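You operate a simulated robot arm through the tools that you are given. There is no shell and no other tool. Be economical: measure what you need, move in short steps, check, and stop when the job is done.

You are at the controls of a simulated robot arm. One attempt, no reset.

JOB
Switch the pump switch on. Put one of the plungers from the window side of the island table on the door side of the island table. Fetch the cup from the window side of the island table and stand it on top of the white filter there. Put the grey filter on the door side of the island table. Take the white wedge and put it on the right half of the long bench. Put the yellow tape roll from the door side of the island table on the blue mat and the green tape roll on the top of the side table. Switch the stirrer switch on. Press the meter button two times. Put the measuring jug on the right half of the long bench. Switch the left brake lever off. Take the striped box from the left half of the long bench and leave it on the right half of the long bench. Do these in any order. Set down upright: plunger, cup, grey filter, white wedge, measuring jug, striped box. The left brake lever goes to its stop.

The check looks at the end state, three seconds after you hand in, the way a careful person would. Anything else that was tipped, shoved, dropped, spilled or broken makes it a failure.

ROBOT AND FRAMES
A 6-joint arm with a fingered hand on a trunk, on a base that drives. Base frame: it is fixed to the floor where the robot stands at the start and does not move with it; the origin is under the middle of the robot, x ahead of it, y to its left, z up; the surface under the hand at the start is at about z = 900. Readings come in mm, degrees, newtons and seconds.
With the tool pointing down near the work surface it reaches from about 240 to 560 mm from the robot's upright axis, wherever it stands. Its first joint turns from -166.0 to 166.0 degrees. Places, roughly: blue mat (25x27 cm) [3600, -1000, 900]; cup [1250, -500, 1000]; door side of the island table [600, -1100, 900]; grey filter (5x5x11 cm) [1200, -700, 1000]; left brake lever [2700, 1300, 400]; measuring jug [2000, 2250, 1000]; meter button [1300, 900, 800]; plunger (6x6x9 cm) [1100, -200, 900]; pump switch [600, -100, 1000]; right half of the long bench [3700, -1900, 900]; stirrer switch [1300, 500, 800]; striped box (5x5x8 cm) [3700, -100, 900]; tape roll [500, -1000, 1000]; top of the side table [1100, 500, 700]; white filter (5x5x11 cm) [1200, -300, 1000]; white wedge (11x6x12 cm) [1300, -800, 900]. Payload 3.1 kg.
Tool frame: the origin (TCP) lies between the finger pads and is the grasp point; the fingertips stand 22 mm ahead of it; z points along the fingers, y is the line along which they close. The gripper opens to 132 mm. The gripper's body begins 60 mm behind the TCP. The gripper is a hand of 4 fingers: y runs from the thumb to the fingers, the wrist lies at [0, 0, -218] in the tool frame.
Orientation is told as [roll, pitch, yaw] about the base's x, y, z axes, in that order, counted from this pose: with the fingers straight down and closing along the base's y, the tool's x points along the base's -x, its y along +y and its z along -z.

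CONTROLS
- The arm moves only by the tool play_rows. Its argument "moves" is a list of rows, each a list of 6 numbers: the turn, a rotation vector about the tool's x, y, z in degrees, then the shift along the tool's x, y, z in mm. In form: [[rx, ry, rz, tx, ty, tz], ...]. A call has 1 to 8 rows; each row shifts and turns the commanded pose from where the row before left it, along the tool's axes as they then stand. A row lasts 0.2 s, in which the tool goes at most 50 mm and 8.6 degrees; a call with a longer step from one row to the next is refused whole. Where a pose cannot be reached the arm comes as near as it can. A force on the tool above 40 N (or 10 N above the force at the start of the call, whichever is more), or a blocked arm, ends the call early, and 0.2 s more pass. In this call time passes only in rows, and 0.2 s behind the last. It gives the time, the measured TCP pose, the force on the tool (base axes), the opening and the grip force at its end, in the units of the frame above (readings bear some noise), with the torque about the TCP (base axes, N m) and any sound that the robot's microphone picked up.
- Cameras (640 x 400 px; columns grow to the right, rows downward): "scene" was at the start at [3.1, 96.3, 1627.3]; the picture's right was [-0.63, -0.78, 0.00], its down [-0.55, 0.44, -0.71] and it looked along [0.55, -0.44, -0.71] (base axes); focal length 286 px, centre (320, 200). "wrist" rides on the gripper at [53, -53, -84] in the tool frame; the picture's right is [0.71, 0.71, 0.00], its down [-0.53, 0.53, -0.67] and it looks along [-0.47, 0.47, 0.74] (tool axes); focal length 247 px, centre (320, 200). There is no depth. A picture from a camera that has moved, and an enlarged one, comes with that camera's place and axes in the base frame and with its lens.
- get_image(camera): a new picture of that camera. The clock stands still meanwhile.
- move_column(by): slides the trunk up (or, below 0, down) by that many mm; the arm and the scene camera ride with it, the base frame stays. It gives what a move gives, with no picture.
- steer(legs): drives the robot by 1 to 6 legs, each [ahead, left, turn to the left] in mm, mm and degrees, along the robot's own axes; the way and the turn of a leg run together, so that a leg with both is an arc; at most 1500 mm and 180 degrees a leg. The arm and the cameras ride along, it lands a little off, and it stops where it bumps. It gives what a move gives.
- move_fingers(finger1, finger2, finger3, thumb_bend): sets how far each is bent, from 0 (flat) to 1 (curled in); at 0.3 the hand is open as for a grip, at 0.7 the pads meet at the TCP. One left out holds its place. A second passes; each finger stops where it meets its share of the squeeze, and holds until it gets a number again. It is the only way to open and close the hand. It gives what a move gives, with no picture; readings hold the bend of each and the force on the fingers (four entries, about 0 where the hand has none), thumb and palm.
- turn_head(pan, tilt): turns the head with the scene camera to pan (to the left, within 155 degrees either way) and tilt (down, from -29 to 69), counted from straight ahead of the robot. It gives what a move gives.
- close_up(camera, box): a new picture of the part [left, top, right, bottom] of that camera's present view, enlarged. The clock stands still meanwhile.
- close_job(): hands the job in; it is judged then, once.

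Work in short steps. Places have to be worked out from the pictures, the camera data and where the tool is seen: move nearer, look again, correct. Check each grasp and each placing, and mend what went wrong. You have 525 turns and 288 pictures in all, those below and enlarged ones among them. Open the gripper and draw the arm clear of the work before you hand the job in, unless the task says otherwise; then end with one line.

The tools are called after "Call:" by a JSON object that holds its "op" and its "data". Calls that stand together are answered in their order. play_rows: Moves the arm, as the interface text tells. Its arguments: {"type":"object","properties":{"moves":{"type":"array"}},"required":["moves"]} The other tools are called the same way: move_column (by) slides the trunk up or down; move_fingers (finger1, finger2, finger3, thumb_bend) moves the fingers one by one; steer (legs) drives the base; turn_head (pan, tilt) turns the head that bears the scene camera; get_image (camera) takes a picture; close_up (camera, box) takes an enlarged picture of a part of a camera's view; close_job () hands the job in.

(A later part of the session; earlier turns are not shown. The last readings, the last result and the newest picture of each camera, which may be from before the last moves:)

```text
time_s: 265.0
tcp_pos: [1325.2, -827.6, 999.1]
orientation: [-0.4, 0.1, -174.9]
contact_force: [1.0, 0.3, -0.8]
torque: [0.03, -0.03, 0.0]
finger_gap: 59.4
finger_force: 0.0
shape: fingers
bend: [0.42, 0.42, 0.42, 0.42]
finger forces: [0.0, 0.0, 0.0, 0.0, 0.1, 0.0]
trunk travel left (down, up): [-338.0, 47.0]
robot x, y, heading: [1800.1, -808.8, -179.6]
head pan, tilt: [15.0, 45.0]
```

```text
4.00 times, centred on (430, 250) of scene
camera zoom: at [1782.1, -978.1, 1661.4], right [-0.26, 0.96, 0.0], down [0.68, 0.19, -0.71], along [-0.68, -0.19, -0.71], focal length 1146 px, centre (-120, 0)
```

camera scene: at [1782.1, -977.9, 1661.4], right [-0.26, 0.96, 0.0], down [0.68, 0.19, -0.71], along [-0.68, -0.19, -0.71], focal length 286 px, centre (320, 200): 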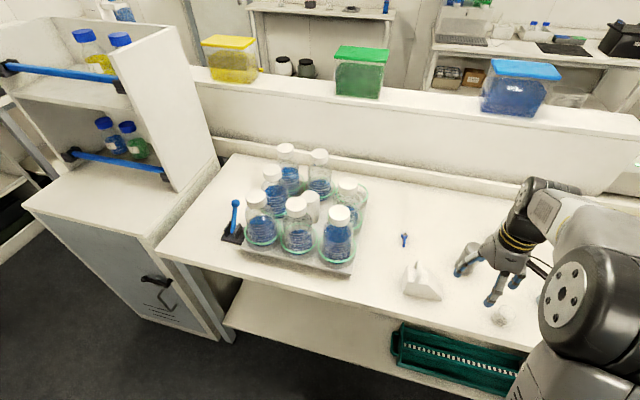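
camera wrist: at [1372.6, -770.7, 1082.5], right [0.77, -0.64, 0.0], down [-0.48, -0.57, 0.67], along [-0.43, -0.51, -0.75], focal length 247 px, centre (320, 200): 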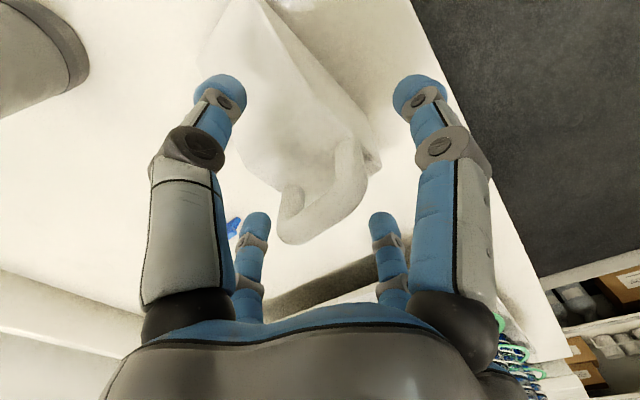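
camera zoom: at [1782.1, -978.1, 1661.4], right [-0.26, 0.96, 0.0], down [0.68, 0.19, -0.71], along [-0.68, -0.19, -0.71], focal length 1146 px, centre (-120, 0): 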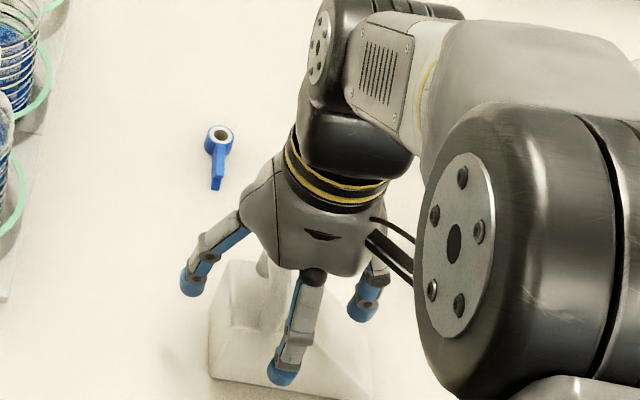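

Handle is centred. I'll close the hand on it.

Call:
{"op": "move_fingers", "data": {"finger1": 0.7, "finger2": 0.7, "finger3": 0.7, "thumb_bend": 0.7}}

Call:
{"op": "get_image", "data": {"camera": "wrist"}}

```text
time_s: 266.0
tcp_pos: [1324.4, -827.4, 999.5]
orientation: [-0.4, 0.1, -174.9]
contact_force: [0.3, 0.3, 0.1]
torque: [0.01, -0.07, -0.02]
finger_gap: 17.1
finger_force: 7.9
shape: fingers
bend: [0.56, 0.7, 0.55, 0.7]
finger forces: [7.9, 0.0, 7.7, 0.0, 0.1, 0.1]
trunk travel left (down, up): [-338.0, 47.0]
robot x, y, heading: [1797.0, -812.2, -179.6]
head pan, tilt: [15.0, 45.0]
```

```text
165 pictures are left
camera wrist: at [1372.6, -770.6, 1082.6], right [0.77, -0.64, 0.0], down [-0.48, -0.57, 0.67], along [-0.43, -0.51, -0.75], focal length 247 px, centre (320, 200)
```

wrist: 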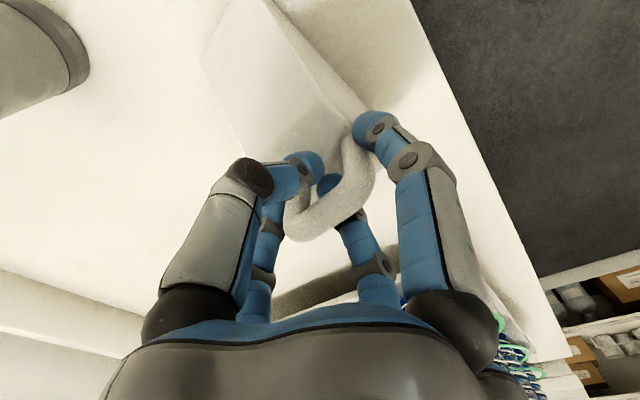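

The ±x fingers clamp the loop legs and the ±y fingers reach inside the loop. I'll curl those two a bit more to lock it, then lift slightly.

Call:
{"op": "move_fingers", "data": {"finger1": 0.75, "finger2": 0.85, "finger3": 0.75, "thumb_bend": 0.85}}

Call:
{"op": "play_rows", "data": {"moves": [[0, 0, 0, 0, 0, -10], [0, 0, 0, 0, 0, -20], [0, 0, 0, 0, 0, -20]]}}

Call:
{"op": "get_image", "data": {"camera": "wrist"}}

Call:
{"op": "close_up", "data": {"camera": "scene", "box": [350, 180, 490, 300]}}

```text
time_s: 267.0
tcp_pos: [1324.2, -828.0, 1000.0]
orientation: [-0.3, 0.0, -174.9]
contact_force: [0.7, 1.0, 0.2]
torque: [0.02, -0.04, 0.03]
finger_gap: 17.7
finger_force: 7.5
shape: fingers
bend: [0.56, 0.81, 0.55, 0.78]
finger forces: [7.7, 0.0, 7.5, 0.0, 0.1, 0.0]
trunk travel left (down, up): [-338.0, 47.0]
robot x, y, heading: [1800.7, -810.7, -179.6]
head pan, tilt: [15.0, 45.0]
```

```text
time_s: 267.8
tcp_pos: [1325.4, -828.4, 1053.1]
orientation: [-0.3, 0.1, -174.9]
contact_force: [0.9, -0.7, -2.1]
torque: [-0.03, 0.06, 0.05]
finger_gap: 17.8
finger_force: 7.0
shape: fingers
bend: [0.56, 0.81, 0.55, 0.78]
finger forces: [6.9, 0.0, 7.0, 0.0, 0.0, 0.0]
trunk travel left (down, up): [-338.0, 47.0]
robot x, y, heading: [1802.1, -804.9, -179.9]
head pan, tilt: [15.0, 45.0]
```

```text
164 pictures are left
camera wrist: at [1374.0, -771.1, 1134.9], right [0.77, -0.64, 0.0], down [-0.48, -0.57, 0.67], along [-0.43, -0.51, -0.75], focal length 247 px, centre (320, 200)
```

wrist: 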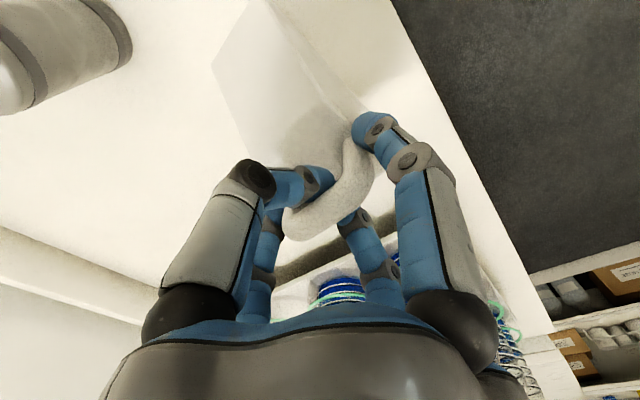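

```text
3.33 times, centred on (420, 240) of scene
camera zoom: at [1782.3, -978.1, 1661.4], right [-0.26, 0.96, 0.0], down [0.68, 0.19, -0.71], along [-0.68, -0.19, -0.71], focal length 955 px, centre (-13, 67)
```

zoom: 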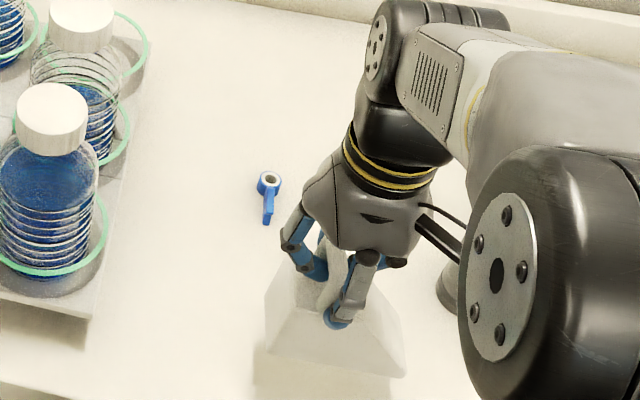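

The wedge is lifted and nearly level. I'll raise and retract, then carry it to the long bench's right half.

Call:
{"op": "play_rows", "data": {"moves": [[0, 0, 0, 0, 0, -35], [0, 0, 0, 5, 0, -35], [0, 0, 0, 15, 0, -35], [0, 0, 0, 25, 0, -35], [0, 0, 0, 30, 0, -35], [0, 0, 0, 30, 0, -30], [0, 0, 0, 30, 0, -10]]}}

Call:
{"op": "steer", "data": {"legs": [[-300, 0, 0], [0, 0, -90], [0, 0, -90]]}}

Call:
{"op": "get_image", "data": {"camera": "wrist"}}

```text
time_s: 269.4
tcp_pos: [1463.9, -816.3, 1267.4]
orientation: [-0.3, 0.0, -175.0]
contact_force: [0.0, -0.3, -1.8]
torque: [-0.02, -0.01, 0.01]
finger_gap: 17.7
finger_force: 6.7
shape: fingers
bend: [0.56, 0.81, 0.55, 0.78]
finger forces: [6.9, 0.0, 6.8, 0.0, 0.0, 0.0]
trunk travel left (down, up): [-338.0, 47.0]
robot x, y, heading: [1798.6, -805.6, -179.5]
head pan, tilt: [15.0, 45.0]
```

```text
time_s: 279.1
tcp_pos: [2437.2, -797.0, 1264.8]
orientation: [-0.3, 0.0, 5.6]
contact_force: [0.1, -0.9, 0.3]
torque: [-0.04, 0.01, 0.01]
finger_gap: 0.0
finger_force: 0.4
shape: fingers
bend: [0.67, 0.81, 0.66, 0.79]
finger forces: [0.9, 0.1, 0.5, 0.0, 0.0, 0.0]
trunk travel left (down, up): [-338.0, 47.0]
robot x, y, heading: [2103.4, -809.8, 0.6]
head pan, tilt: [15.0, 45.0]
```

```text
162 pictures are left
camera wrist: at [2389.2, -854.8, 1348.3], right [-0.77, 0.63, 0.0], down [0.47, 0.58, 0.67], along [0.42, 0.51, -0.75], focal length 247 px, centre (320, 200)
```

wrist: 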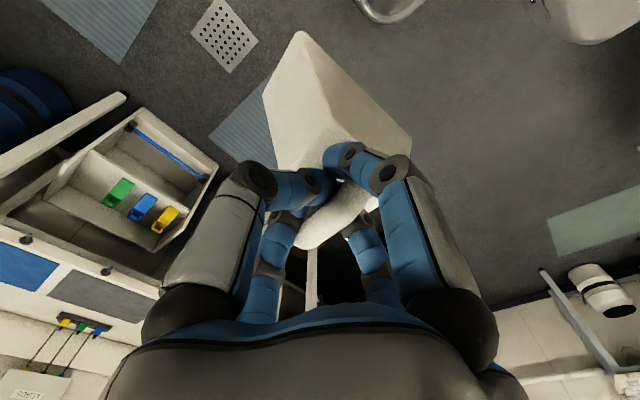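

The load shifted: the clamp fingers slipped and the wedge now hangs from the loop. I'll look closely.

Call:
{"op": "close_up", "data": {"camera": "wrist", "box": [200, 20, 460, 260]}}

Call:
{"op": "turn_head", "data": {"pan": -10, "tilt": 40}}

Call:
{"op": "get_image", "data": {"camera": "scene"}}

```text
1.67 times, centred on (330, 140) of wrist
camera zoom: at [2389.2, -854.8, 1348.3], right [-0.77, 0.63, 0.0], down [0.47, 0.58, 0.67], along [0.42, 0.51, -0.75], focal length 412 px, centre (303, 300)
```

zoom: 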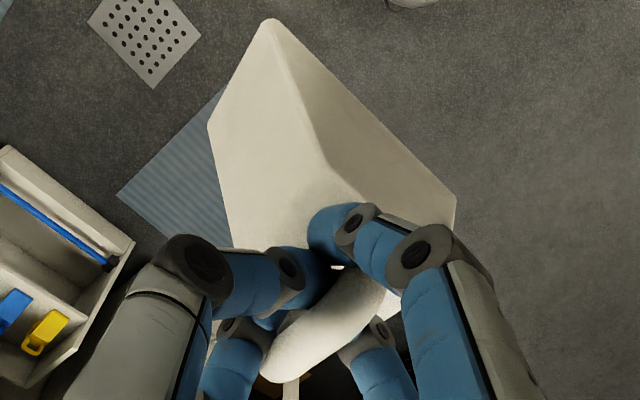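

```text
time_s: 279.9
tcp_pos: [2437.3, -797.2, 1266.2]
orientation: [-0.3, 0.0, 5.7]
contact_force: [-0.3, 0.3, 0.5]
torque: [-0.03, 0.01, 0.01]
finger_gap: 0.1
finger_force: 0.3
shape: fingers
bend: [0.67, 0.81, 0.66, 0.79]
finger forces: [0.8, 0.0, 0.4, 0.0, 0.0, 0.1]
trunk travel left (down, up): [-338.0, 47.0]
robot x, y, heading: [2100.3, -805.1, 0.7]
head pan, tilt: [-10.0, 40.0]
```

```text
160 pictures are left
camera scene: at [2120.6, -674.3, 1668.6], right [-0.16, -0.99, 0.0], down [-0.63, 0.1, -0.77], along [0.76, -0.12, -0.64], focal length 286 px, centre (320, 200)
```

scene: 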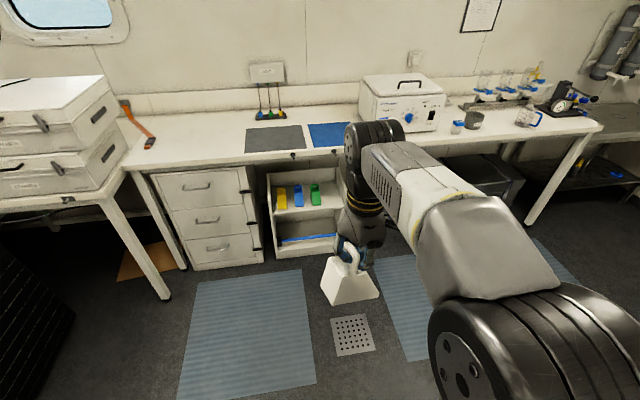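

I'll check the wedge hanging state and the jug on the bench up close.

Call:
{"op": "close_up", "data": {"camera": "scene", "box": [440, 70, 600, 160]}}

Call:
{"op": "close_up", "data": {"camera": "scene", "box": [300, 200, 420, 320]}}

```text
4.00 times, centred on (520, 115) of scene
camera zoom: at [2120.6, -674.3, 1668.6], right [-0.16, -0.99, 0.0], down [-0.63, 0.1, -0.77], along [0.76, -0.12, -0.64], focal length 1146 px, centre (-480, 540)
```

zoom: 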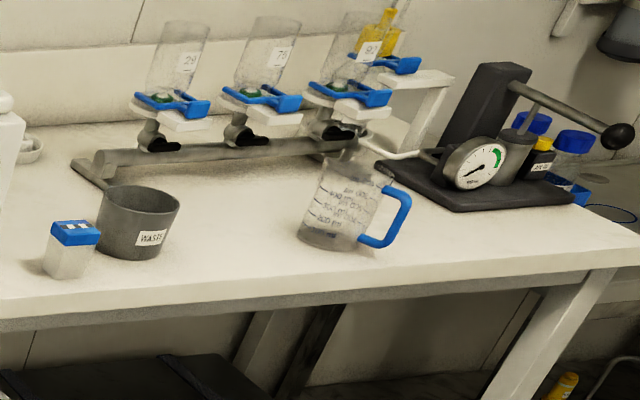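

```text
3.33 times, centred on (360, 260) of scene
camera zoom: at [2120.6, -674.3, 1668.6], right [-0.16, -0.99, 0.0], down [-0.63, 0.1, -0.77], along [0.76, -0.12, -0.64], focal length 955 px, centre (187, 0)
```

zoom: 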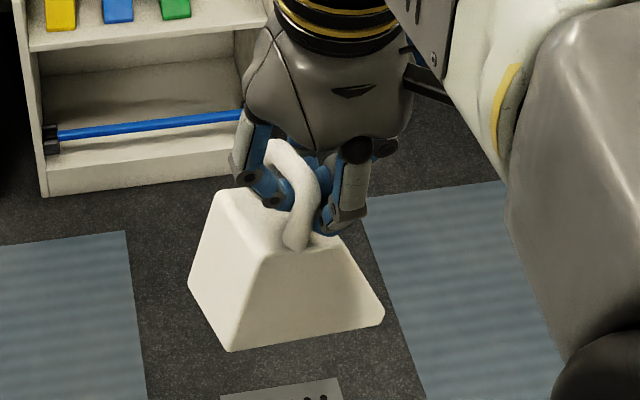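

The jug is fine and the wedge hangs level from the loop. I'll continue to the bench at y≈-1970.

Call:
{"op": "steer", "data": {"legs": [[0, -1165, -0.6], [920, 0, 0]]}}

Call:
{"op": "turn_head", "data": {"pan": 10, "tilt": 48}}

Call:
{"op": "get_image", "data": {"camera": "scene"}}

Call:
{"op": "get_image", "data": {"camera": "wrist"}}

```text
time_s: 290.4
tcp_pos: [3381.6, -1949.0, 1265.5]
orientation: [-0.3, 0.1, 6.1]
contact_force: [0.0, -0.7, 0.7]
torque: [-0.02, 0.02, -0.02]
finger_gap: 0.1
finger_force: 0.8
shape: fingers
bend: [0.67, 0.81, 0.66, 0.79]
finger forces: [0.8, 0.1, 0.5, 0.0, 0.0, 0.1]
trunk travel left (down, up): [-338.0, 47.0]
robot x, y, heading: [3042.7, -1963.7, 1.4]
head pan, tilt: [-10.0, 40.0]
```

```text
time_s: 291.2
tcp_pos: [3382.2, -1949.3, 1265.9]
orientation: [-0.3, 0.0, 6.1]
contact_force: [0.6, 0.5, 0.0]
torque: [-0.05, -0.01, 0.04]
finger_gap: 0.0
finger_force: 0.8
shape: fingers
bend: [0.67, 0.81, 0.66, 0.79]
finger forces: [0.8, 0.0, 0.4, 0.1, 0.1, 0.0]
trunk travel left (down, up): [-338.0, 47.0]
robot x, y, heading: [3042.2, -1963.2, 1.0]
head pan, tilt: [10.0, 48.0]
```

```text
157 pictures are left
camera scene: at [3057.4, -1800.9, 1657.2], right [0.19, -0.98, 0.0], down [-0.73, -0.14, -0.67], along [0.66, 0.13, -0.74], focal length 286 px, centre (320, 200)
```

scene: 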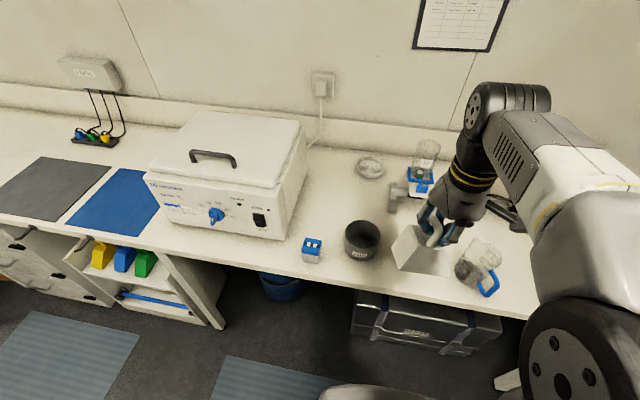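

```text
156 pictures are left
camera wrist: at [3334.2, -2007.2, 1348.3], right [-0.78, 0.63, 0.0], down [0.47, 0.58, 0.67], along [0.42, 0.52, -0.75], focal length 247 px, centre (320, 200)
```

wrist: 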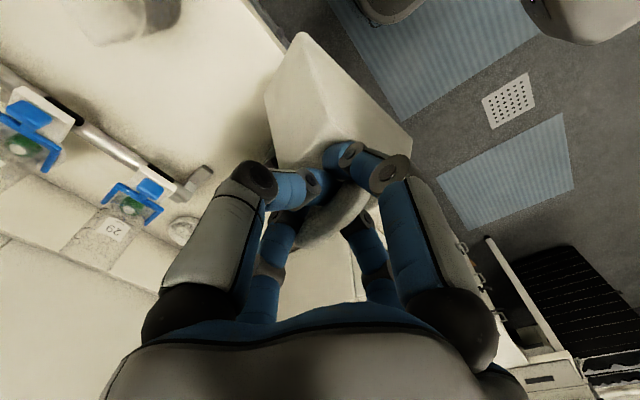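

The place for the wedge will be about (3530, -1983), between the waste cup and the jug. I'll move over it and down to z≈1020.

Call:
{"op": "play_rows", "data": {"moves": [[0, 0, 0, -20.5, -7.1, 35], [0, 0, 0, -20.5, -7.1, 35], [0, 0, 0, -20.5, -7.1, 35], [0, 0, 0, -20.5, -7.1, 35], [0, 0, 0, -20.5, -7.1, 35], [0, 0, 0, -20.5, -7.1, 35], [0, 0, 0, -20.5, -7.1, 25]]}}

Call:
{"op": "close_up", "data": {"camera": "scene", "box": [300, 170, 500, 310]}}

Call:
{"op": "get_image", "data": {"camera": "wrist"}}

```text
time_s: 292.8
tcp_pos: [3532.4, -1985.0, 1034.1]
orientation: [-0.4, 0.0, 6.1]
contact_force: [-0.1, 0.1, -1.1]
torque: [-0.03, -0.02, 0.0]
finger_gap: 0.0
finger_force: 1.4
shape: fingers
bend: [0.67, 0.81, 0.66, 0.79]
finger forces: [0.9, 0.0, 0.5, 0.0, 0.0, 0.1]
trunk travel left (down, up): [-338.0, 47.0]
robot x, y, heading: [3041.6, -1963.4, 1.0]
head pan, tilt: [10.0, 48.0]
```

```text
2.86 times, centred on (400, 240) of scene
camera zoom: at [3058.9, -1801.0, 1657.2], right [0.19, -0.98, 0.0], down [-0.73, -0.14, -0.67], along [0.66, 0.13, -0.74], focal length 818 px, centre (91, 86)
```

zoom: 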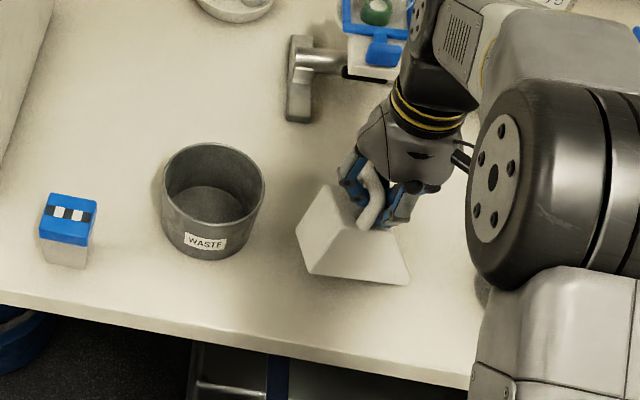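

```text
154 pictures are left
camera wrist: at [3484.6, -2041.4, 1115.2], right [-0.78, 0.63, 0.0], down [0.47, 0.58, 0.67], along [0.42, 0.52, -0.75], focal length 247 px, centre (320, 200)
```

wrist: 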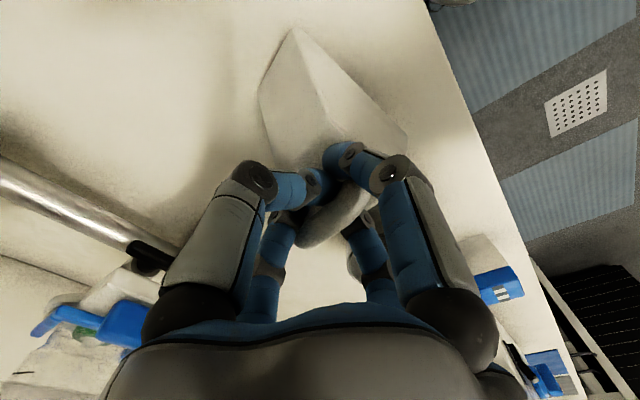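

I'll lower slowly to contact.

Call:
{"op": "play_rows", "data": {"moves": [[0, 0, 0, 0, 0, 10], [0, 0, 0, 0, 0, 6], [0, 0, 0, 0, 0, 4], [0, 0, 0, 0, 0, 3], [0, 0, 0, 0, 0, 3], [0, 0, 0, 0, 0, 3]]}}

Call:
{"op": "close_up", "data": {"camera": "scene", "box": [340, 190, 480, 300]}}

```text
time_s: 294.2
tcp_pos: [3530.5, -1985.2, 1002.4]
orientation: [-0.3, 0.1, 6.1]
contact_force: [0.0, 1.0, -0.4]
torque: [-0.02, 0.0, 0.01]
finger_gap: 0.1
finger_force: 1.2
shape: fingers
bend: [0.67, 0.81, 0.66, 0.79]
finger forces: [1.2, 0.0, 0.2, 0.0, 0.0, 0.0]
trunk travel left (down, up): [-338.0, 47.0]
robot x, y, heading: [3043.6, -1962.9, 1.1]
head pan, tilt: [10.0, 48.0]
```

```text
3.64 times, centred on (410, 245) of scene
camera zoom: at [3057.6, -1800.7, 1657.2], right [0.19, -0.98, 0.0], down [-0.73, -0.14, -0.67], along [0.66, 0.13, -0.74], focal length 1042 px, centre (-7, 36)
```

zoom: 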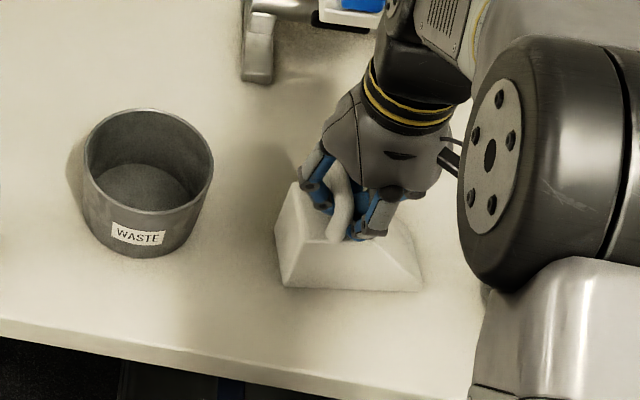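

It looks seated. I'll go down 4 mm more so the fingers clear the bar, then open.

Call:
{"op": "play_rows", "data": {"moves": [[0, 0, 0, 0, 0, 2], [0, 0, 0, 0, 0, 2]]}}

Call:
{"op": "get_image", "data": {"camera": "wrist"}}

```text
time_s: 294.8
tcp_pos: [3530.4, -1984.8, 998.9]
orientation: [-0.3, 0.1, 6.1]
contact_force: [1.1, 0.1, 1.4]
torque: [0.01, -0.02, 0.02]
finger_gap: 0.0
finger_force: 0.1
shape: fingers
bend: [0.67, 0.81, 0.66, 0.79]
finger forces: [0.5, 0.0, 0.0, 0.0, 0.1, 0.1]
trunk travel left (down, up): [-338.0, 47.0]
robot x, y, heading: [3047.4, -1960.9, 1.2]
head pan, tilt: [10.0, 48.0]
```

```text
152 pictures are left
camera wrist: at [3483.0, -2043.3, 1080.7], right [-0.78, 0.63, 0.0], down [0.47, 0.58, 0.67], along [0.42, 0.52, -0.75], focal length 247 px, centre (320, 200)
```

wrist: 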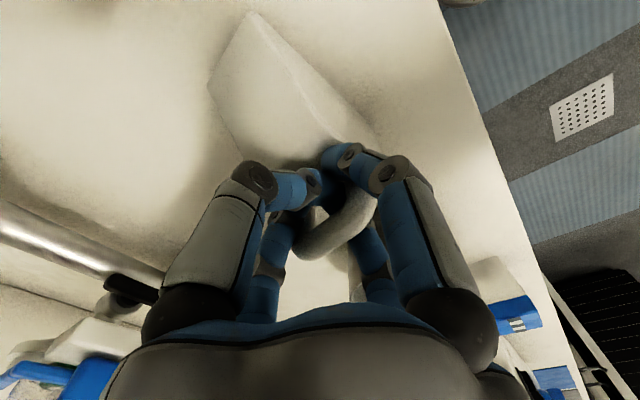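

On the bench. I'll open gradually.

Call:
{"op": "move_fingers", "data": {"finger1": 0.55, "finger2": 0.55, "finger3": 0.55, "thumb_bend": 0.55}}

Call:
{"op": "get_image", "data": {"camera": "wrist"}}

```text
time_s: 295.8
tcp_pos: [3530.4, -1984.2, 999.2]
orientation: [-0.3, -0.2, 6.1]
contact_force: [-0.8, -1.6, 17.4]
torque: [0.13, -0.19, -0.01]
finger_gap: 28.2
finger_force: 8.5
shape: fingers
bend: [0.55, 0.58, 0.58, 0.55]
finger forces: [0.1, 8.0, 8.9, 0.1, 0.0, 0.0]
trunk travel left (down, up): [-338.0, 47.0]
robot x, y, heading: [3043.5, -1963.2, 1.3]
head pan, tilt: [10.0, 48.0]
```

```text
151 pictures are left
camera wrist: at [3481.7, -2043.4, 1082.0], right [-0.78, 0.63, -0.01], down [0.47, 0.58, 0.67], along [0.42, 0.52, -0.74], focal length 247 px, centre (320, 200)
```

wrist: 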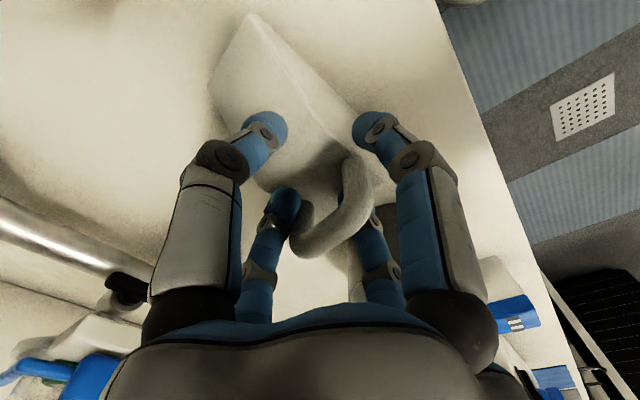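

Two fingertips press on the ledge as they uncurl. I'll raise 8 mm, then open more.

Call:
{"op": "play_rows", "data": {"moves": [[0, 0, 0, 0, 0, -4], [0, 0, 0, 0, 0, -4]]}}

Call:
{"op": "move_fingers", "data": {"finger1": 0.4, "finger2": 0.4, "finger3": 0.4, "thumb_bend": 0.4}}

Call:
{"op": "get_image", "data": {"camera": "wrist"}}

```text
time_s: 296.4
tcp_pos: [3528.8, -1984.9, 1006.1]
orientation: [-0.2, 0.2, 6.2]
contact_force: [-0.5, -0.3, 0.4]
torque: [0.01, 0.0, 0.0]
finger_gap: 28.5
finger_force: 0.0
shape: fingers
bend: [0.55, 0.55, 0.55, 0.55]
finger forces: [0.0, 0.1, 0.1, 0.0, 0.0, 0.2]
trunk travel left (down, up): [-338.0, 47.0]
robot x, y, heading: [3040.8, -1962.0, 1.1]
head pan, tilt: [10.0, 48.0]
```

```text
time_s: 297.4
tcp_pos: [3530.2, -1984.9, 1005.9]
orientation: [-0.3, 0.0, 6.1]
contact_force: [0.5, -0.8, -0.1]
torque: [0.0, 0.03, 0.0]
finger_gap: 64.1
finger_force: 0.0
shape: fingers
bend: [0.4, 0.4, 0.4, 0.4]
finger forces: [0.0, 0.0, 0.0, 0.0, 0.0, 0.0]
trunk travel left (down, up): [-338.0, 47.0]
robot x, y, heading: [3041.9, -1961.1, 1.1]
head pan, tilt: [10.0, 48.0]
```

```text
150 pictures are left
camera wrist: at [3482.1, -2042.6, 1089.2], right [-0.78, 0.63, 0.0], down [0.47, 0.58, 0.67], along [0.42, 0.52, -0.75], focal length 247 px, centre (320, 200)
```

wrist: 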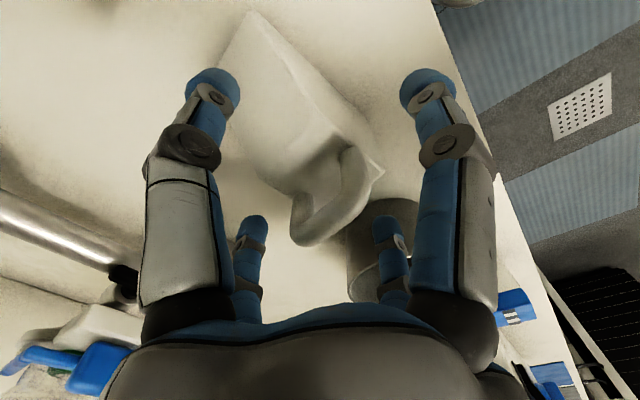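

Free. I'll rise straight up and verify.

Call:
{"op": "play_rows", "data": {"moves": [[0, 0, 0, 0, 0, -30], [0, 0, 0, 0, 0, -40], [0, 0, 0, 0, 0, -45], [0, 0, 0, 20, 0, -40], [0, 0, 0, 30, 0, -35], [0, 0, 0, 35, 0, -35], [0, 0, 0, 35, 0, -30]]}}

Call:
{"op": "close_up", "data": {"camera": "scene", "box": [290, 180, 510, 310]}}

```text
time_s: 299.0
tcp_pos: [3406.7, -1998.5, 1261.2]
orientation: [-0.3, 0.0, 6.1]
contact_force: [0.0, -0.6, -0.8]
torque: [-0.02, -0.02, 0.02]
finger_gap: 64.5
finger_force: 0.1
shape: fingers
bend: [0.4, 0.4, 0.4, 0.4]
finger forces: [0.0, 0.0, 0.1, 0.0, 0.0, 0.0]
trunk travel left (down, up): [-338.0, 47.0]
robot x, y, heading: [3043.7, -1961.9, 1.2]
head pan, tilt: [10.0, 48.0]
```

```text
2.91 times, centred on (400, 245) of scene
camera zoom: at [3055.2, -1800.8, 1657.2], right [0.19, -0.98, 0.0], down [-0.73, -0.14, -0.67], along [0.66, 0.13, -0.74], focal length 833 px, centre (87, 69)
```

zoom: 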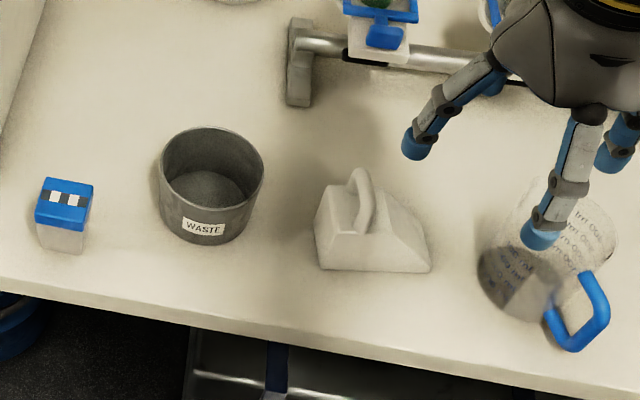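

All three items stand properly. Next is the cup on the island's window side, so I'll reset yaw and drive there.

Call:
{"op": "play_rows", "data": {"moves": [[0, 0, 5, 0, 0, 0]]}}

Call:
{"op": "steer", "data": {"legs": [[-1100, 0, -1.1], [0, 780, 0], [0, 760, 0], [0, 0, 180], [120, 0, 0]]}}

Call:
{"op": "turn_head", "data": {"pan": 0, "tilt": 45}}

Call:
{"op": "get_image", "data": {"camera": "scene"}}

Call:
{"op": "get_image", "data": {"camera": "wrist"}}

```text
time_s: 299.4
tcp_pos: [3409.0, -1996.2, 1261.4]
orientation: [-0.3, -0.1, 1.1]
contact_force: [0.4, -0.8, 0.1]
torque: [0.0, 0.0, 0.01]
finger_gap: 64.2
finger_force: 0.1
shape: fingers
bend: [0.4, 0.4, 0.4, 0.4]
finger forces: [0.0, 0.0, 0.0, 0.1, 0.0, 0.0]
trunk travel left (down, up): [-338.0, 47.0]
robot x, y, heading: [3046.6, -1963.0, 1.3]
head pan, tilt: [10.0, 48.0]
```

```text
time_s: 320.6
tcp_pos: [1487.6, -413.4, 1261.7]
orientation: [-0.3, 0.0, -179.4]
contact_force: [-0.5, 0.3, -0.3]
torque: [0.02, -0.05, -0.02]
finger_gap: 64.5
finger_force: 0.0
shape: fingers
bend: [0.4, 0.4, 0.4, 0.4]
finger forces: [0.0, 0.0, 0.0, 0.0, 0.1, 0.0]
trunk travel left (down, up): [-338.0, 47.0]
robot x, y, heading: [1854.8, -448.3, -178.9]
head pan, tilt: [10.0, 48.0]
```

```text
time_s: 321.4
tcp_pos: [1487.4, -413.8, 1260.3]
orientation: [-0.3, 0.1, -179.4]
contact_force: [-0.3, -0.2, -0.9]
torque: [-0.03, -0.05, 0.01]
finger_gap: 64.5
finger_force: 0.1
shape: fingers
bend: [0.4, 0.4, 0.4, 0.4]
finger forces: [0.1, 0.0, 0.0, 0.0, 0.0, 0.1]
trunk travel left (down, up): [-338.0, 47.0]
robot x, y, heading: [1852.2, -449.1, -179.5]
head pan, tilt: [0.0, 45.0]
```

```text
148 pictures are left
camera scene: at [1834.3, -599.6, 1661.4], right [-0.01, 1.0, 0.0], down [0.71, 0.01, -0.71], along [-0.71, -0.01, -0.71], focal length 286 px, centre (320, 200)
```

scene: 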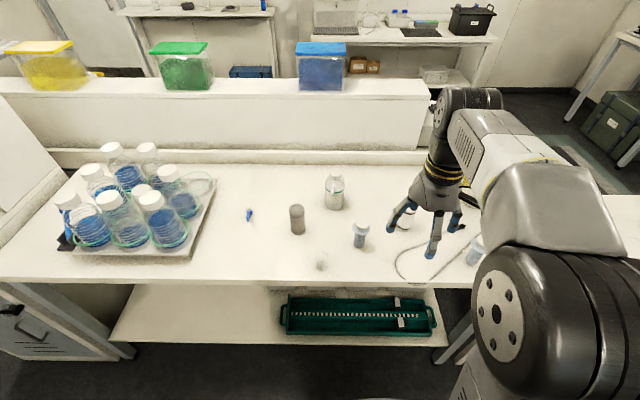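

```text
147 pictures are left
camera wrist: at [1540.3, -360.0, 1343.2], right [0.71, -0.7, 0.0], down [-0.52, -0.54, 0.67], along [-0.47, -0.47, -0.75], focal length 247 px, centre (320, 200)
```

wrist: 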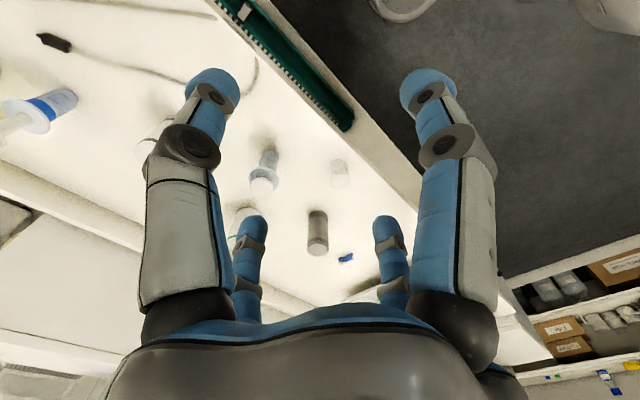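

I'll zoom to identify all the items here.

Call:
{"op": "close_up", "data": {"camera": "scene", "box": [270, 160, 490, 290]}}

Call:
{"op": "close_up", "data": {"camera": "wrist", "box": [120, 80, 400, 280]}}

```text
2.91 times, centred on (380, 225) of scene
camera zoom: at [1834.3, -599.6, 1661.4], right [-0.01, 1.0, 0.0], down [0.71, 0.01, -0.71], along [-0.71, -0.01, -0.71], focal length 833 px, centre (146, 127)
```

zoom: 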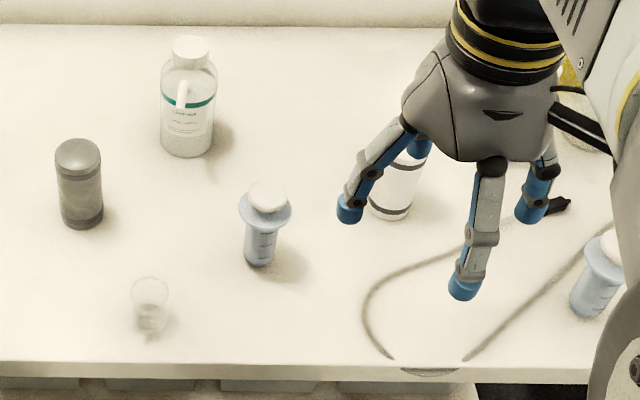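

```text
2.00 times, centred on (260, 180) of wrist
camera zoom: at [1540.3, -360.0, 1343.2], right [0.71, -0.7, 0.0], down [-0.52, -0.54, 0.67], along [-0.47, -0.47, -0.75], focal length 494 px, centre (440, 240)
```

zoom: 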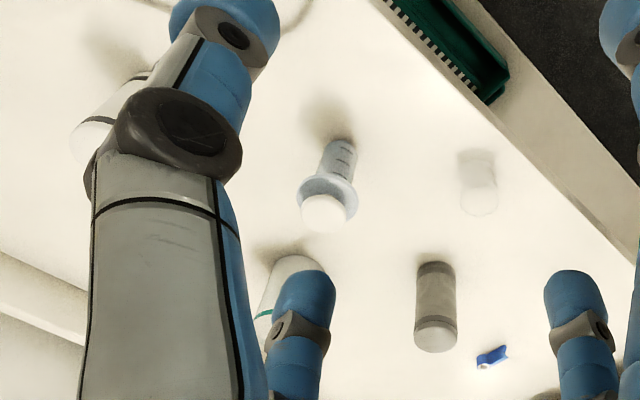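

I can identify everything: the clear cup at about (1364, -593), the grey filter, the white filter behind the fingers, and the plungers with flanges. I'll drive closer to reach both cup and filter.

Call:
{"op": "steer", "data": {"legs": [[150, 0, 0]]}}

Call:
{"op": "move_fingers", "data": {"finger1": 0.45, "finger2": 0.45, "finger3": 0.45, "thumb_bend": 0.45}}

Call:
{"op": "play_rows", "data": {"moves": [[0, 0, 0, 8, 30, 25], [0, 0, 0, 8, 30, 25], [0, 0, 0, 8, 30, 25], [0, 0, 0, 8, 30, 25], [0, 0, 0, 8, 30, 25]]}}

Call:
{"op": "get_image", "data": {"camera": "wrist"}}

Call:
{"op": "get_image", "data": {"camera": "scene"}}

```text
time_s: 322.7
tcp_pos: [1337.2, -414.4, 1260.8]
orientation: [-0.3, 0.0, -179.5]
contact_force: [0.1, 0.4, -0.2]
torque: [0.01, 0.0, -0.01]
finger_gap: 64.7
finger_force: 0.0
shape: fingers
bend: [0.4, 0.4, 0.4, 0.4]
finger forces: [0.0, 0.0, 0.1, 0.0, 0.0, 0.0]
trunk travel left (down, up): [-338.0, 47.0]
robot x, y, heading: [1703.9, -455.9, -179.5]
head pan, tilt: [0.0, 45.0]
```

```text
time_s: 323.7
tcp_pos: [1337.5, -414.8, 1261.5]
orientation: [-0.3, 0.0, -179.6]
contact_force: [-1.2, 0.5, 0.1]
torque: [-0.01, 0.05, -0.03]
finger_gap: 53.3
finger_force: 0.1
shape: fingers
bend: [0.45, 0.45, 0.45, 0.45]
finger forces: [0.0, 0.0, 0.0, 0.0, 0.1, 0.0]
trunk travel left (down, up): [-338.0, 47.0]
robot x, y, heading: [1702.8, -449.4, -179.4]
head pan, tilt: [0.0, 45.0]
```

```text
time_s: 324.9
tcp_pos: [1377.1, -564.3, 1134.4]
orientation: [-0.3, 0.0, -179.6]
contact_force: [-0.6, -0.5, -0.3]
torque: [0.03, -0.02, -0.03]
finger_gap: 53.3
finger_force: 0.1
shape: fingers
bend: [0.45, 0.45, 0.45, 0.45]
finger forces: [0.0, 0.1, 0.1, 0.0, 0.1, 0.1]
trunk travel left (down, up): [-338.0, 47.0]
robot x, y, heading: [1703.0, -451.9, -179.4]
head pan, tilt: [0.0, 45.0]
```

```text
144 pictures are left
camera wrist: at [1429.3, -510.5, 1217.9], right [0.71, -0.7, 0.0], down [-0.52, -0.53, 0.67], along [-0.47, -0.47, -0.75], focal length 247 px, centre (320, 200)
```

wrist: 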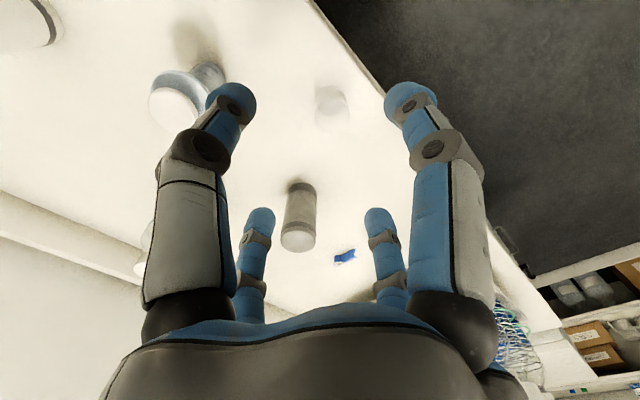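

```text
143 pictures are left
camera scene: at [1682.8, -602.3, 1661.3], right [-0.01, 1.0, 0.0], down [0.71, 0.01, -0.71], along [-0.71, -0.01, -0.71], focal length 286 px, centre (320, 200)
```

scene: 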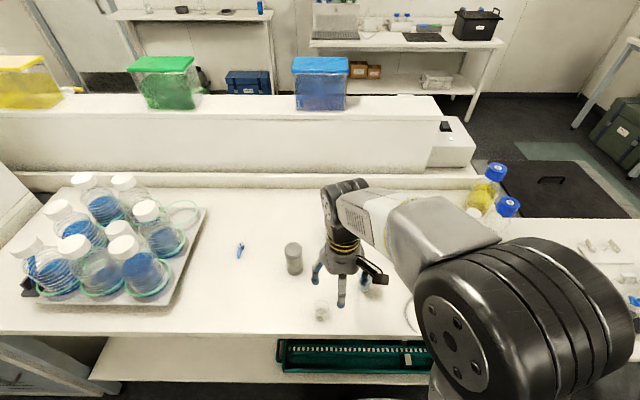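

I'll zoom on the cup from both cameras.

Call:
{"op": "close_up", "data": {"camera": "wrist", "box": [260, 50, 400, 160]}}

Call:
{"op": "close_up", "data": {"camera": "scene", "box": [270, 230, 410, 340]}}

```text
3.64 times, centred on (330, 105) of wrist
camera zoom: at [1429.3, -510.5, 1217.9], right [0.71, -0.7, 0.0], down [-0.52, -0.53, 0.67], along [-0.47, -0.47, -0.75], focal length 898 px, centre (284, 546)
```

zoom: 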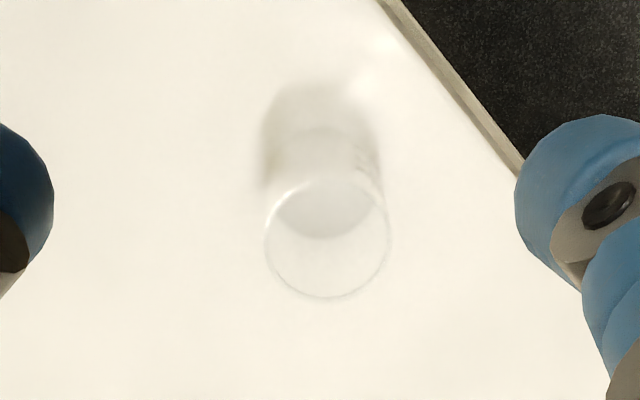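

```text
3.64 times, centred on (340, 285) of scene
camera zoom: at [1682.8, -602.3, 1661.3], right [-0.01, 1.0, 0.0], down [0.71, 0.01, -0.71], along [-0.71, -0.01, -0.71], focal length 1042 px, centre (247, -109)
```

zoom: 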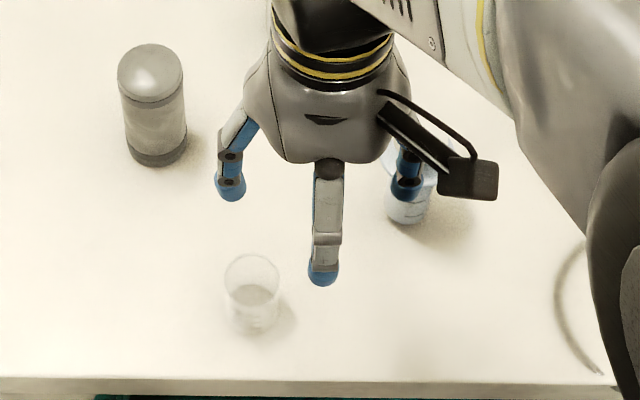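

The cup is at about (1361, -600). I'll position above it and descend partway.

Call:
{"op": "play_rows", "data": {"moves": [[0, 0, 0, -5.5, 12, 30], [0, 0, 0, -5.5, 12, 30], [0, 0, 0, -5, 12, 30], [0, 0, 0, 0, 0, 30]]}}

Call:
{"op": "get_image", "data": {"camera": "wrist"}}

Call:
{"op": "close_up", "data": {"camera": "scene", "box": [270, 230, 410, 340]}}

```text
time_s: 325.9
tcp_pos: [1364.5, -600.2, 1013.5]
orientation: [-0.3, 0.1, -179.5]
contact_force: [-0.7, 0.5, 1.1]
torque: [0.02, 0.02, 0.01]
finger_gap: 53.0
finger_force: 0.1
shape: fingers
bend: [0.45, 0.45, 0.45, 0.45]
finger forces: [0.0, 0.1, 0.1, 0.0, 0.0, 0.1]
trunk travel left (down, up): [-338.0, 47.0]
robot x, y, heading: [1704.5, -453.3, -179.5]
head pan, tilt: [0.0, 45.0]
```

```text
140 pictures are left
camera wrist: at [1416.3, -547.3, 1097.0], right [0.71, -0.7, 0.0], down [-0.52, -0.53, 0.67], along [-0.47, -0.47, -0.75], focal length 247 px, centre (320, 200)
```

wrist: 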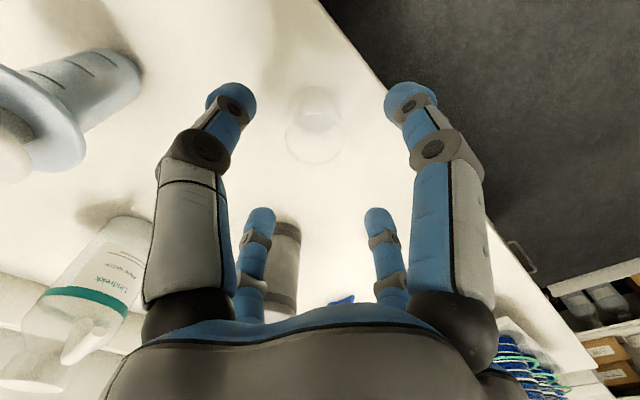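

```text
3.64 times, centred on (340, 285) of scene
camera zoom: at [1682.5, -601.5, 1661.3], right [-0.01, 1.0, 0.0], down [0.71, 0.01, -0.71], along [-0.71, -0.01, -0.71], focal length 1042 px, centre (247, -109)
```

zoom: 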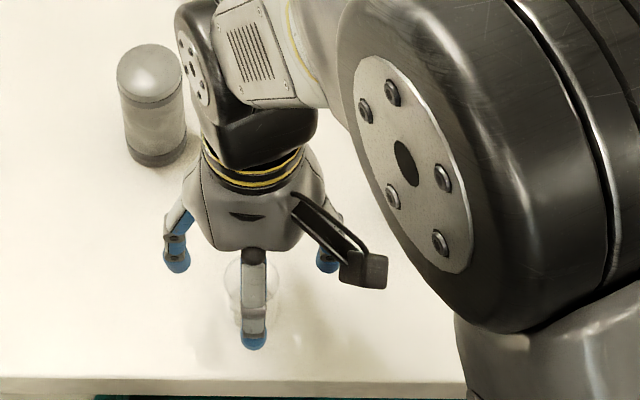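

Aligned. I'll descend to TCP z≈940.

Call:
{"op": "play_rows", "data": {"moves": [[0, 0, 0, -1, -2, 25], [0, 0, 0, 0, 0, 25], [0, 0, 0, 0, 0, 23]]}}

Call:
{"op": "get_image", "data": {"camera": "wrist"}}

```text
time_s: 326.7
tcp_pos: [1361.4, -595.6, 940.3]
orientation: [-0.2, 0.1, -179.5]
contact_force: [-0.1, -0.8, -0.3]
torque: [-0.01, 0.01, 0.02]
finger_gap: 53.3
finger_force: 0.2
shape: fingers
bend: [0.45, 0.45, 0.45, 0.45]
finger forces: [0.0, 0.1, 0.0, 0.1, 0.0, 0.1]
trunk travel left (down, up): [-338.0, 47.0]
robot x, y, heading: [1702.8, -455.1, -179.3]
head pan, tilt: [0.0, 45.0]
```

```text
138 pictures are left
camera wrist: at [1413.0, -543.0, 1023.0], right [0.71, -0.7, 0.0], down [-0.52, -0.53, 0.67], along [-0.47, -0.47, -0.75], focal length 247 px, centre (320, 200)
```

wrist: 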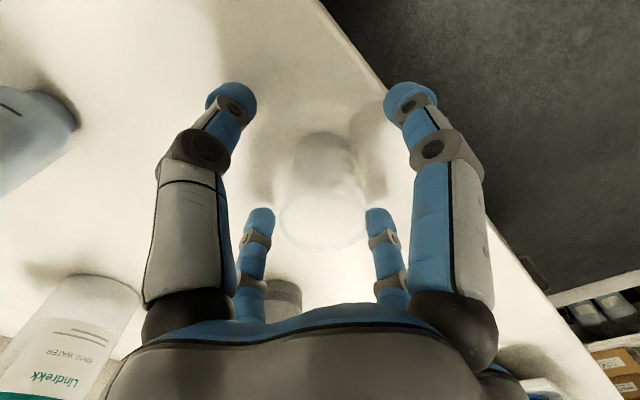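

Cup is centred; closing.

Call:
{"op": "move_fingers", "data": {"finger1": 0.7, "finger2": 0.7, "finger3": 0.7, "thumb_bend": 0.7}}

Call:
{"op": "get_image", "data": {"camera": "wrist"}}

```text
time_s: 327.7
tcp_pos: [1360.3, -597.0, 941.1]
orientation: [-0.3, 0.0, -179.5]
contact_force: [-0.1, -0.7, -0.5]
torque: [0.02, 0.03, -0.01]
finger_gap: 17.7
finger_force: 16.6
shape: fingers
bend: [0.6, 0.59, 0.6, 0.61]
finger forces: [7.4, 7.9, 7.6, 0.1, 10.6, 0.1]
trunk travel left (down, up): [-338.0, 47.0]
robot x, y, heading: [1703.1, -453.2, -179.5]
head pan, tilt: [0.0, 45.0]
```

```text
137 pictures are left
camera wrist: at [1413.3, -543.1, 1023.5], right [0.71, -0.7, 0.0], down [-0.52, -0.53, 0.67], along [-0.47, -0.47, -0.75], focal length 247 px, centre (320, 200)
```

wrist: 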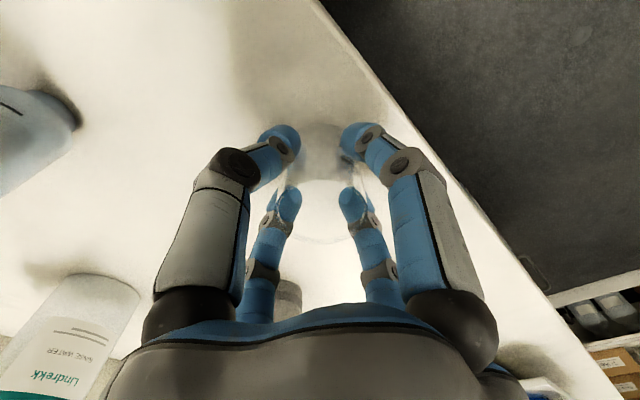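

Held. I'll lift and locate the white filter.

Call:
{"op": "play_rows", "data": {"moves": [[0, 0, 0, 0, 0, -15], [0, 0, 0, 0, 0, -35], [0, 0, 0, 0, 0, -45], [0, 0, 0, 0, 0, -45], [0, 0, 0, 0, 0, -45], [0, 0, 0, 0, 0, -40]]}}

Call:
{"op": "turn_head", "data": {"pan": -20, "tilt": 45}}

Call:
{"op": "get_image", "data": {"camera": "scene"}}

Call:
{"op": "get_image", "data": {"camera": "wrist"}}

```text
time_s: 329.1
tcp_pos: [1364.4, -597.0, 1169.3]
orientation: [-0.3, -0.1, -179.5]
contact_force: [0.4, -0.2, -0.2]
torque: [-0.03, -0.01, 0.0]
finger_gap: 17.2
finger_force: 17.0
shape: fingers
bend: [0.6, 0.59, 0.6, 0.61]
finger forces: [7.4, 8.2, 7.4, 0.1, 10.3, 0.0]
trunk travel left (down, up): [-338.0, 47.0]
robot x, y, heading: [1702.7, -452.0, -179.4]
head pan, tilt: [0.0, 45.0]
```

```text
time_s: 330.0
tcp_pos: [1362.4, -597.1, 1169.0]
orientation: [-0.3, 0.0, -179.5]
contact_force: [0.0, 0.2, -0.2]
torque: [0.0, -0.01, -0.01]
finger_gap: 17.2
finger_force: 16.9
shape: fingers
bend: [0.6, 0.59, 0.6, 0.61]
finger forces: [7.4, 8.2, 7.6, 0.0, 10.2, 0.0]
trunk travel left (down, up): [-338.0, 47.0]
robot x, y, heading: [1699.4, -454.7, -179.2]
head pan, tilt: [-20.0, 45.0]
```

```text
136 pictures are left
camera scene: at [1687.7, -573.6, 1661.4], right [0.33, 0.94, 0.0], down [0.67, -0.23, -0.71], along [-0.67, 0.23, -0.71], focal length 286 px, centre (320, 200)
```

scene: 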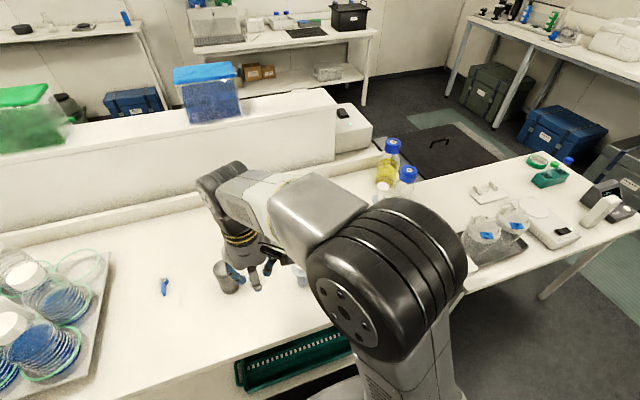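

```text
135 pictures are left
camera wrist: at [1415.7, -543.5, 1251.1], right [0.71, -0.7, 0.0], down [-0.52, -0.53, 0.67], along [-0.47, -0.47, -0.75], focal length 247 px, centre (320, 200)
```

wrist: 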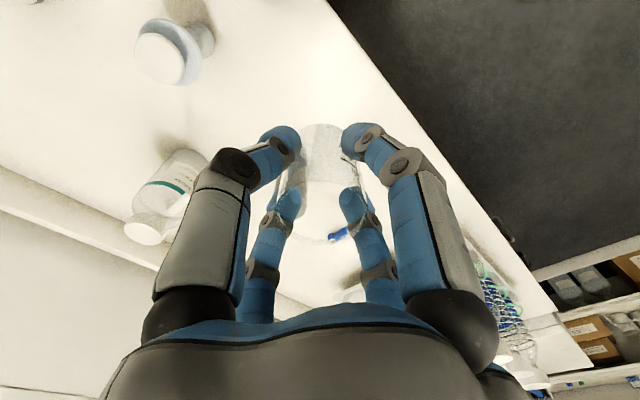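

I'll move over toward the white filter's area at safe height and look.

Call:
{"op": "play_rows", "data": {"moves": [[0, 0, 0, -12, -44, -2], [0, 0, 0, -12, -44, -2], [0, 0, 0, -12, -44, -2], [0, 0, 0, -12, -44, -2], [0, 0, 0, -12, -44, -2], [0, 0, 0, -12, -20, -2]]}}

Call:
{"op": "get_image", "data": {"camera": "wrist"}}

Call:
{"op": "turn_head", "data": {"pan": 0, "tilt": 45}}

Call:
{"op": "get_image", "data": {"camera": "scene"}}

```text
time_s: 331.4
tcp_pos: [1285.9, -357.6, 1179.4]
orientation: [-0.3, 0.0, -179.5]
contact_force: [0.5, 0.4, -0.9]
torque: [-0.01, -0.01, -0.01]
finger_gap: 17.2
finger_force: 16.6
shape: fingers
bend: [0.6, 0.59, 0.6, 0.62]
finger forces: [7.2, 8.2, 7.5, 0.0, 10.2, 0.0]
trunk travel left (down, up): [-338.0, 47.0]
robot x, y, heading: [1704.7, -454.4, -179.5]
head pan, tilt: [-20.0, 45.0]
```

```text
134 pictures are left
camera wrist: at [1338.9, -304.5, 1262.5], right [0.71, -0.7, 0.0], down [-0.52, -0.53, 0.67], along [-0.47, -0.47, -0.75], focal length 247 px, centre (320, 200)
```

wrist: 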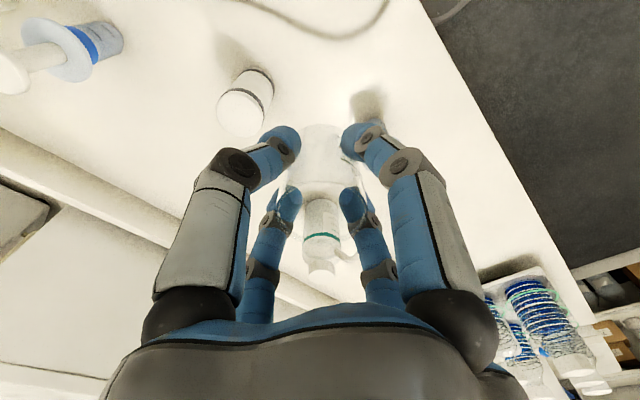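

```text
time_s: 332.2
tcp_pos: [1286.1, -360.0, 1180.3]
orientation: [-0.3, 0.1, -179.5]
contact_force: [-0.3, 0.8, -0.3]
torque: [0.01, 0.01, 0.0]
finger_gap: 17.0
finger_force: 16.7
shape: fingers
bend: [0.6, 0.59, 0.6, 0.62]
finger forces: [7.2, 8.3, 7.6, 0.0, 10.3, 0.0]
trunk travel left (down, up): [-338.0, 47.0]
robot x, y, heading: [1703.2, -454.5, -179.3]
head pan, tilt: [0.0, 45.0]
```

```text
133 pictures are left
camera scene: at [1683.0, -601.1, 1661.4], right [-0.01, 1.0, 0.0], down [0.71, 0.01, -0.71], along [-0.71, -0.01, -0.71], focal length 286 px, centre (320, 200)
```

scene: 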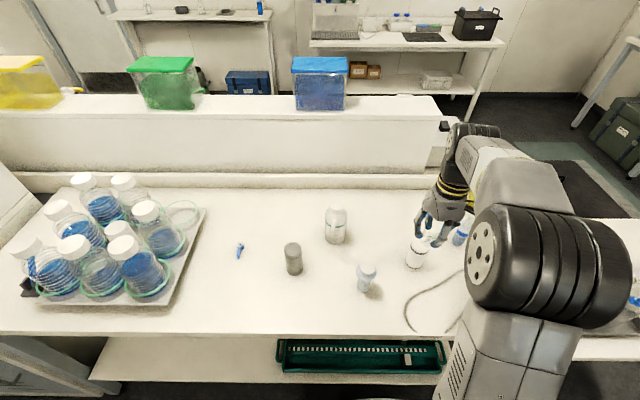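

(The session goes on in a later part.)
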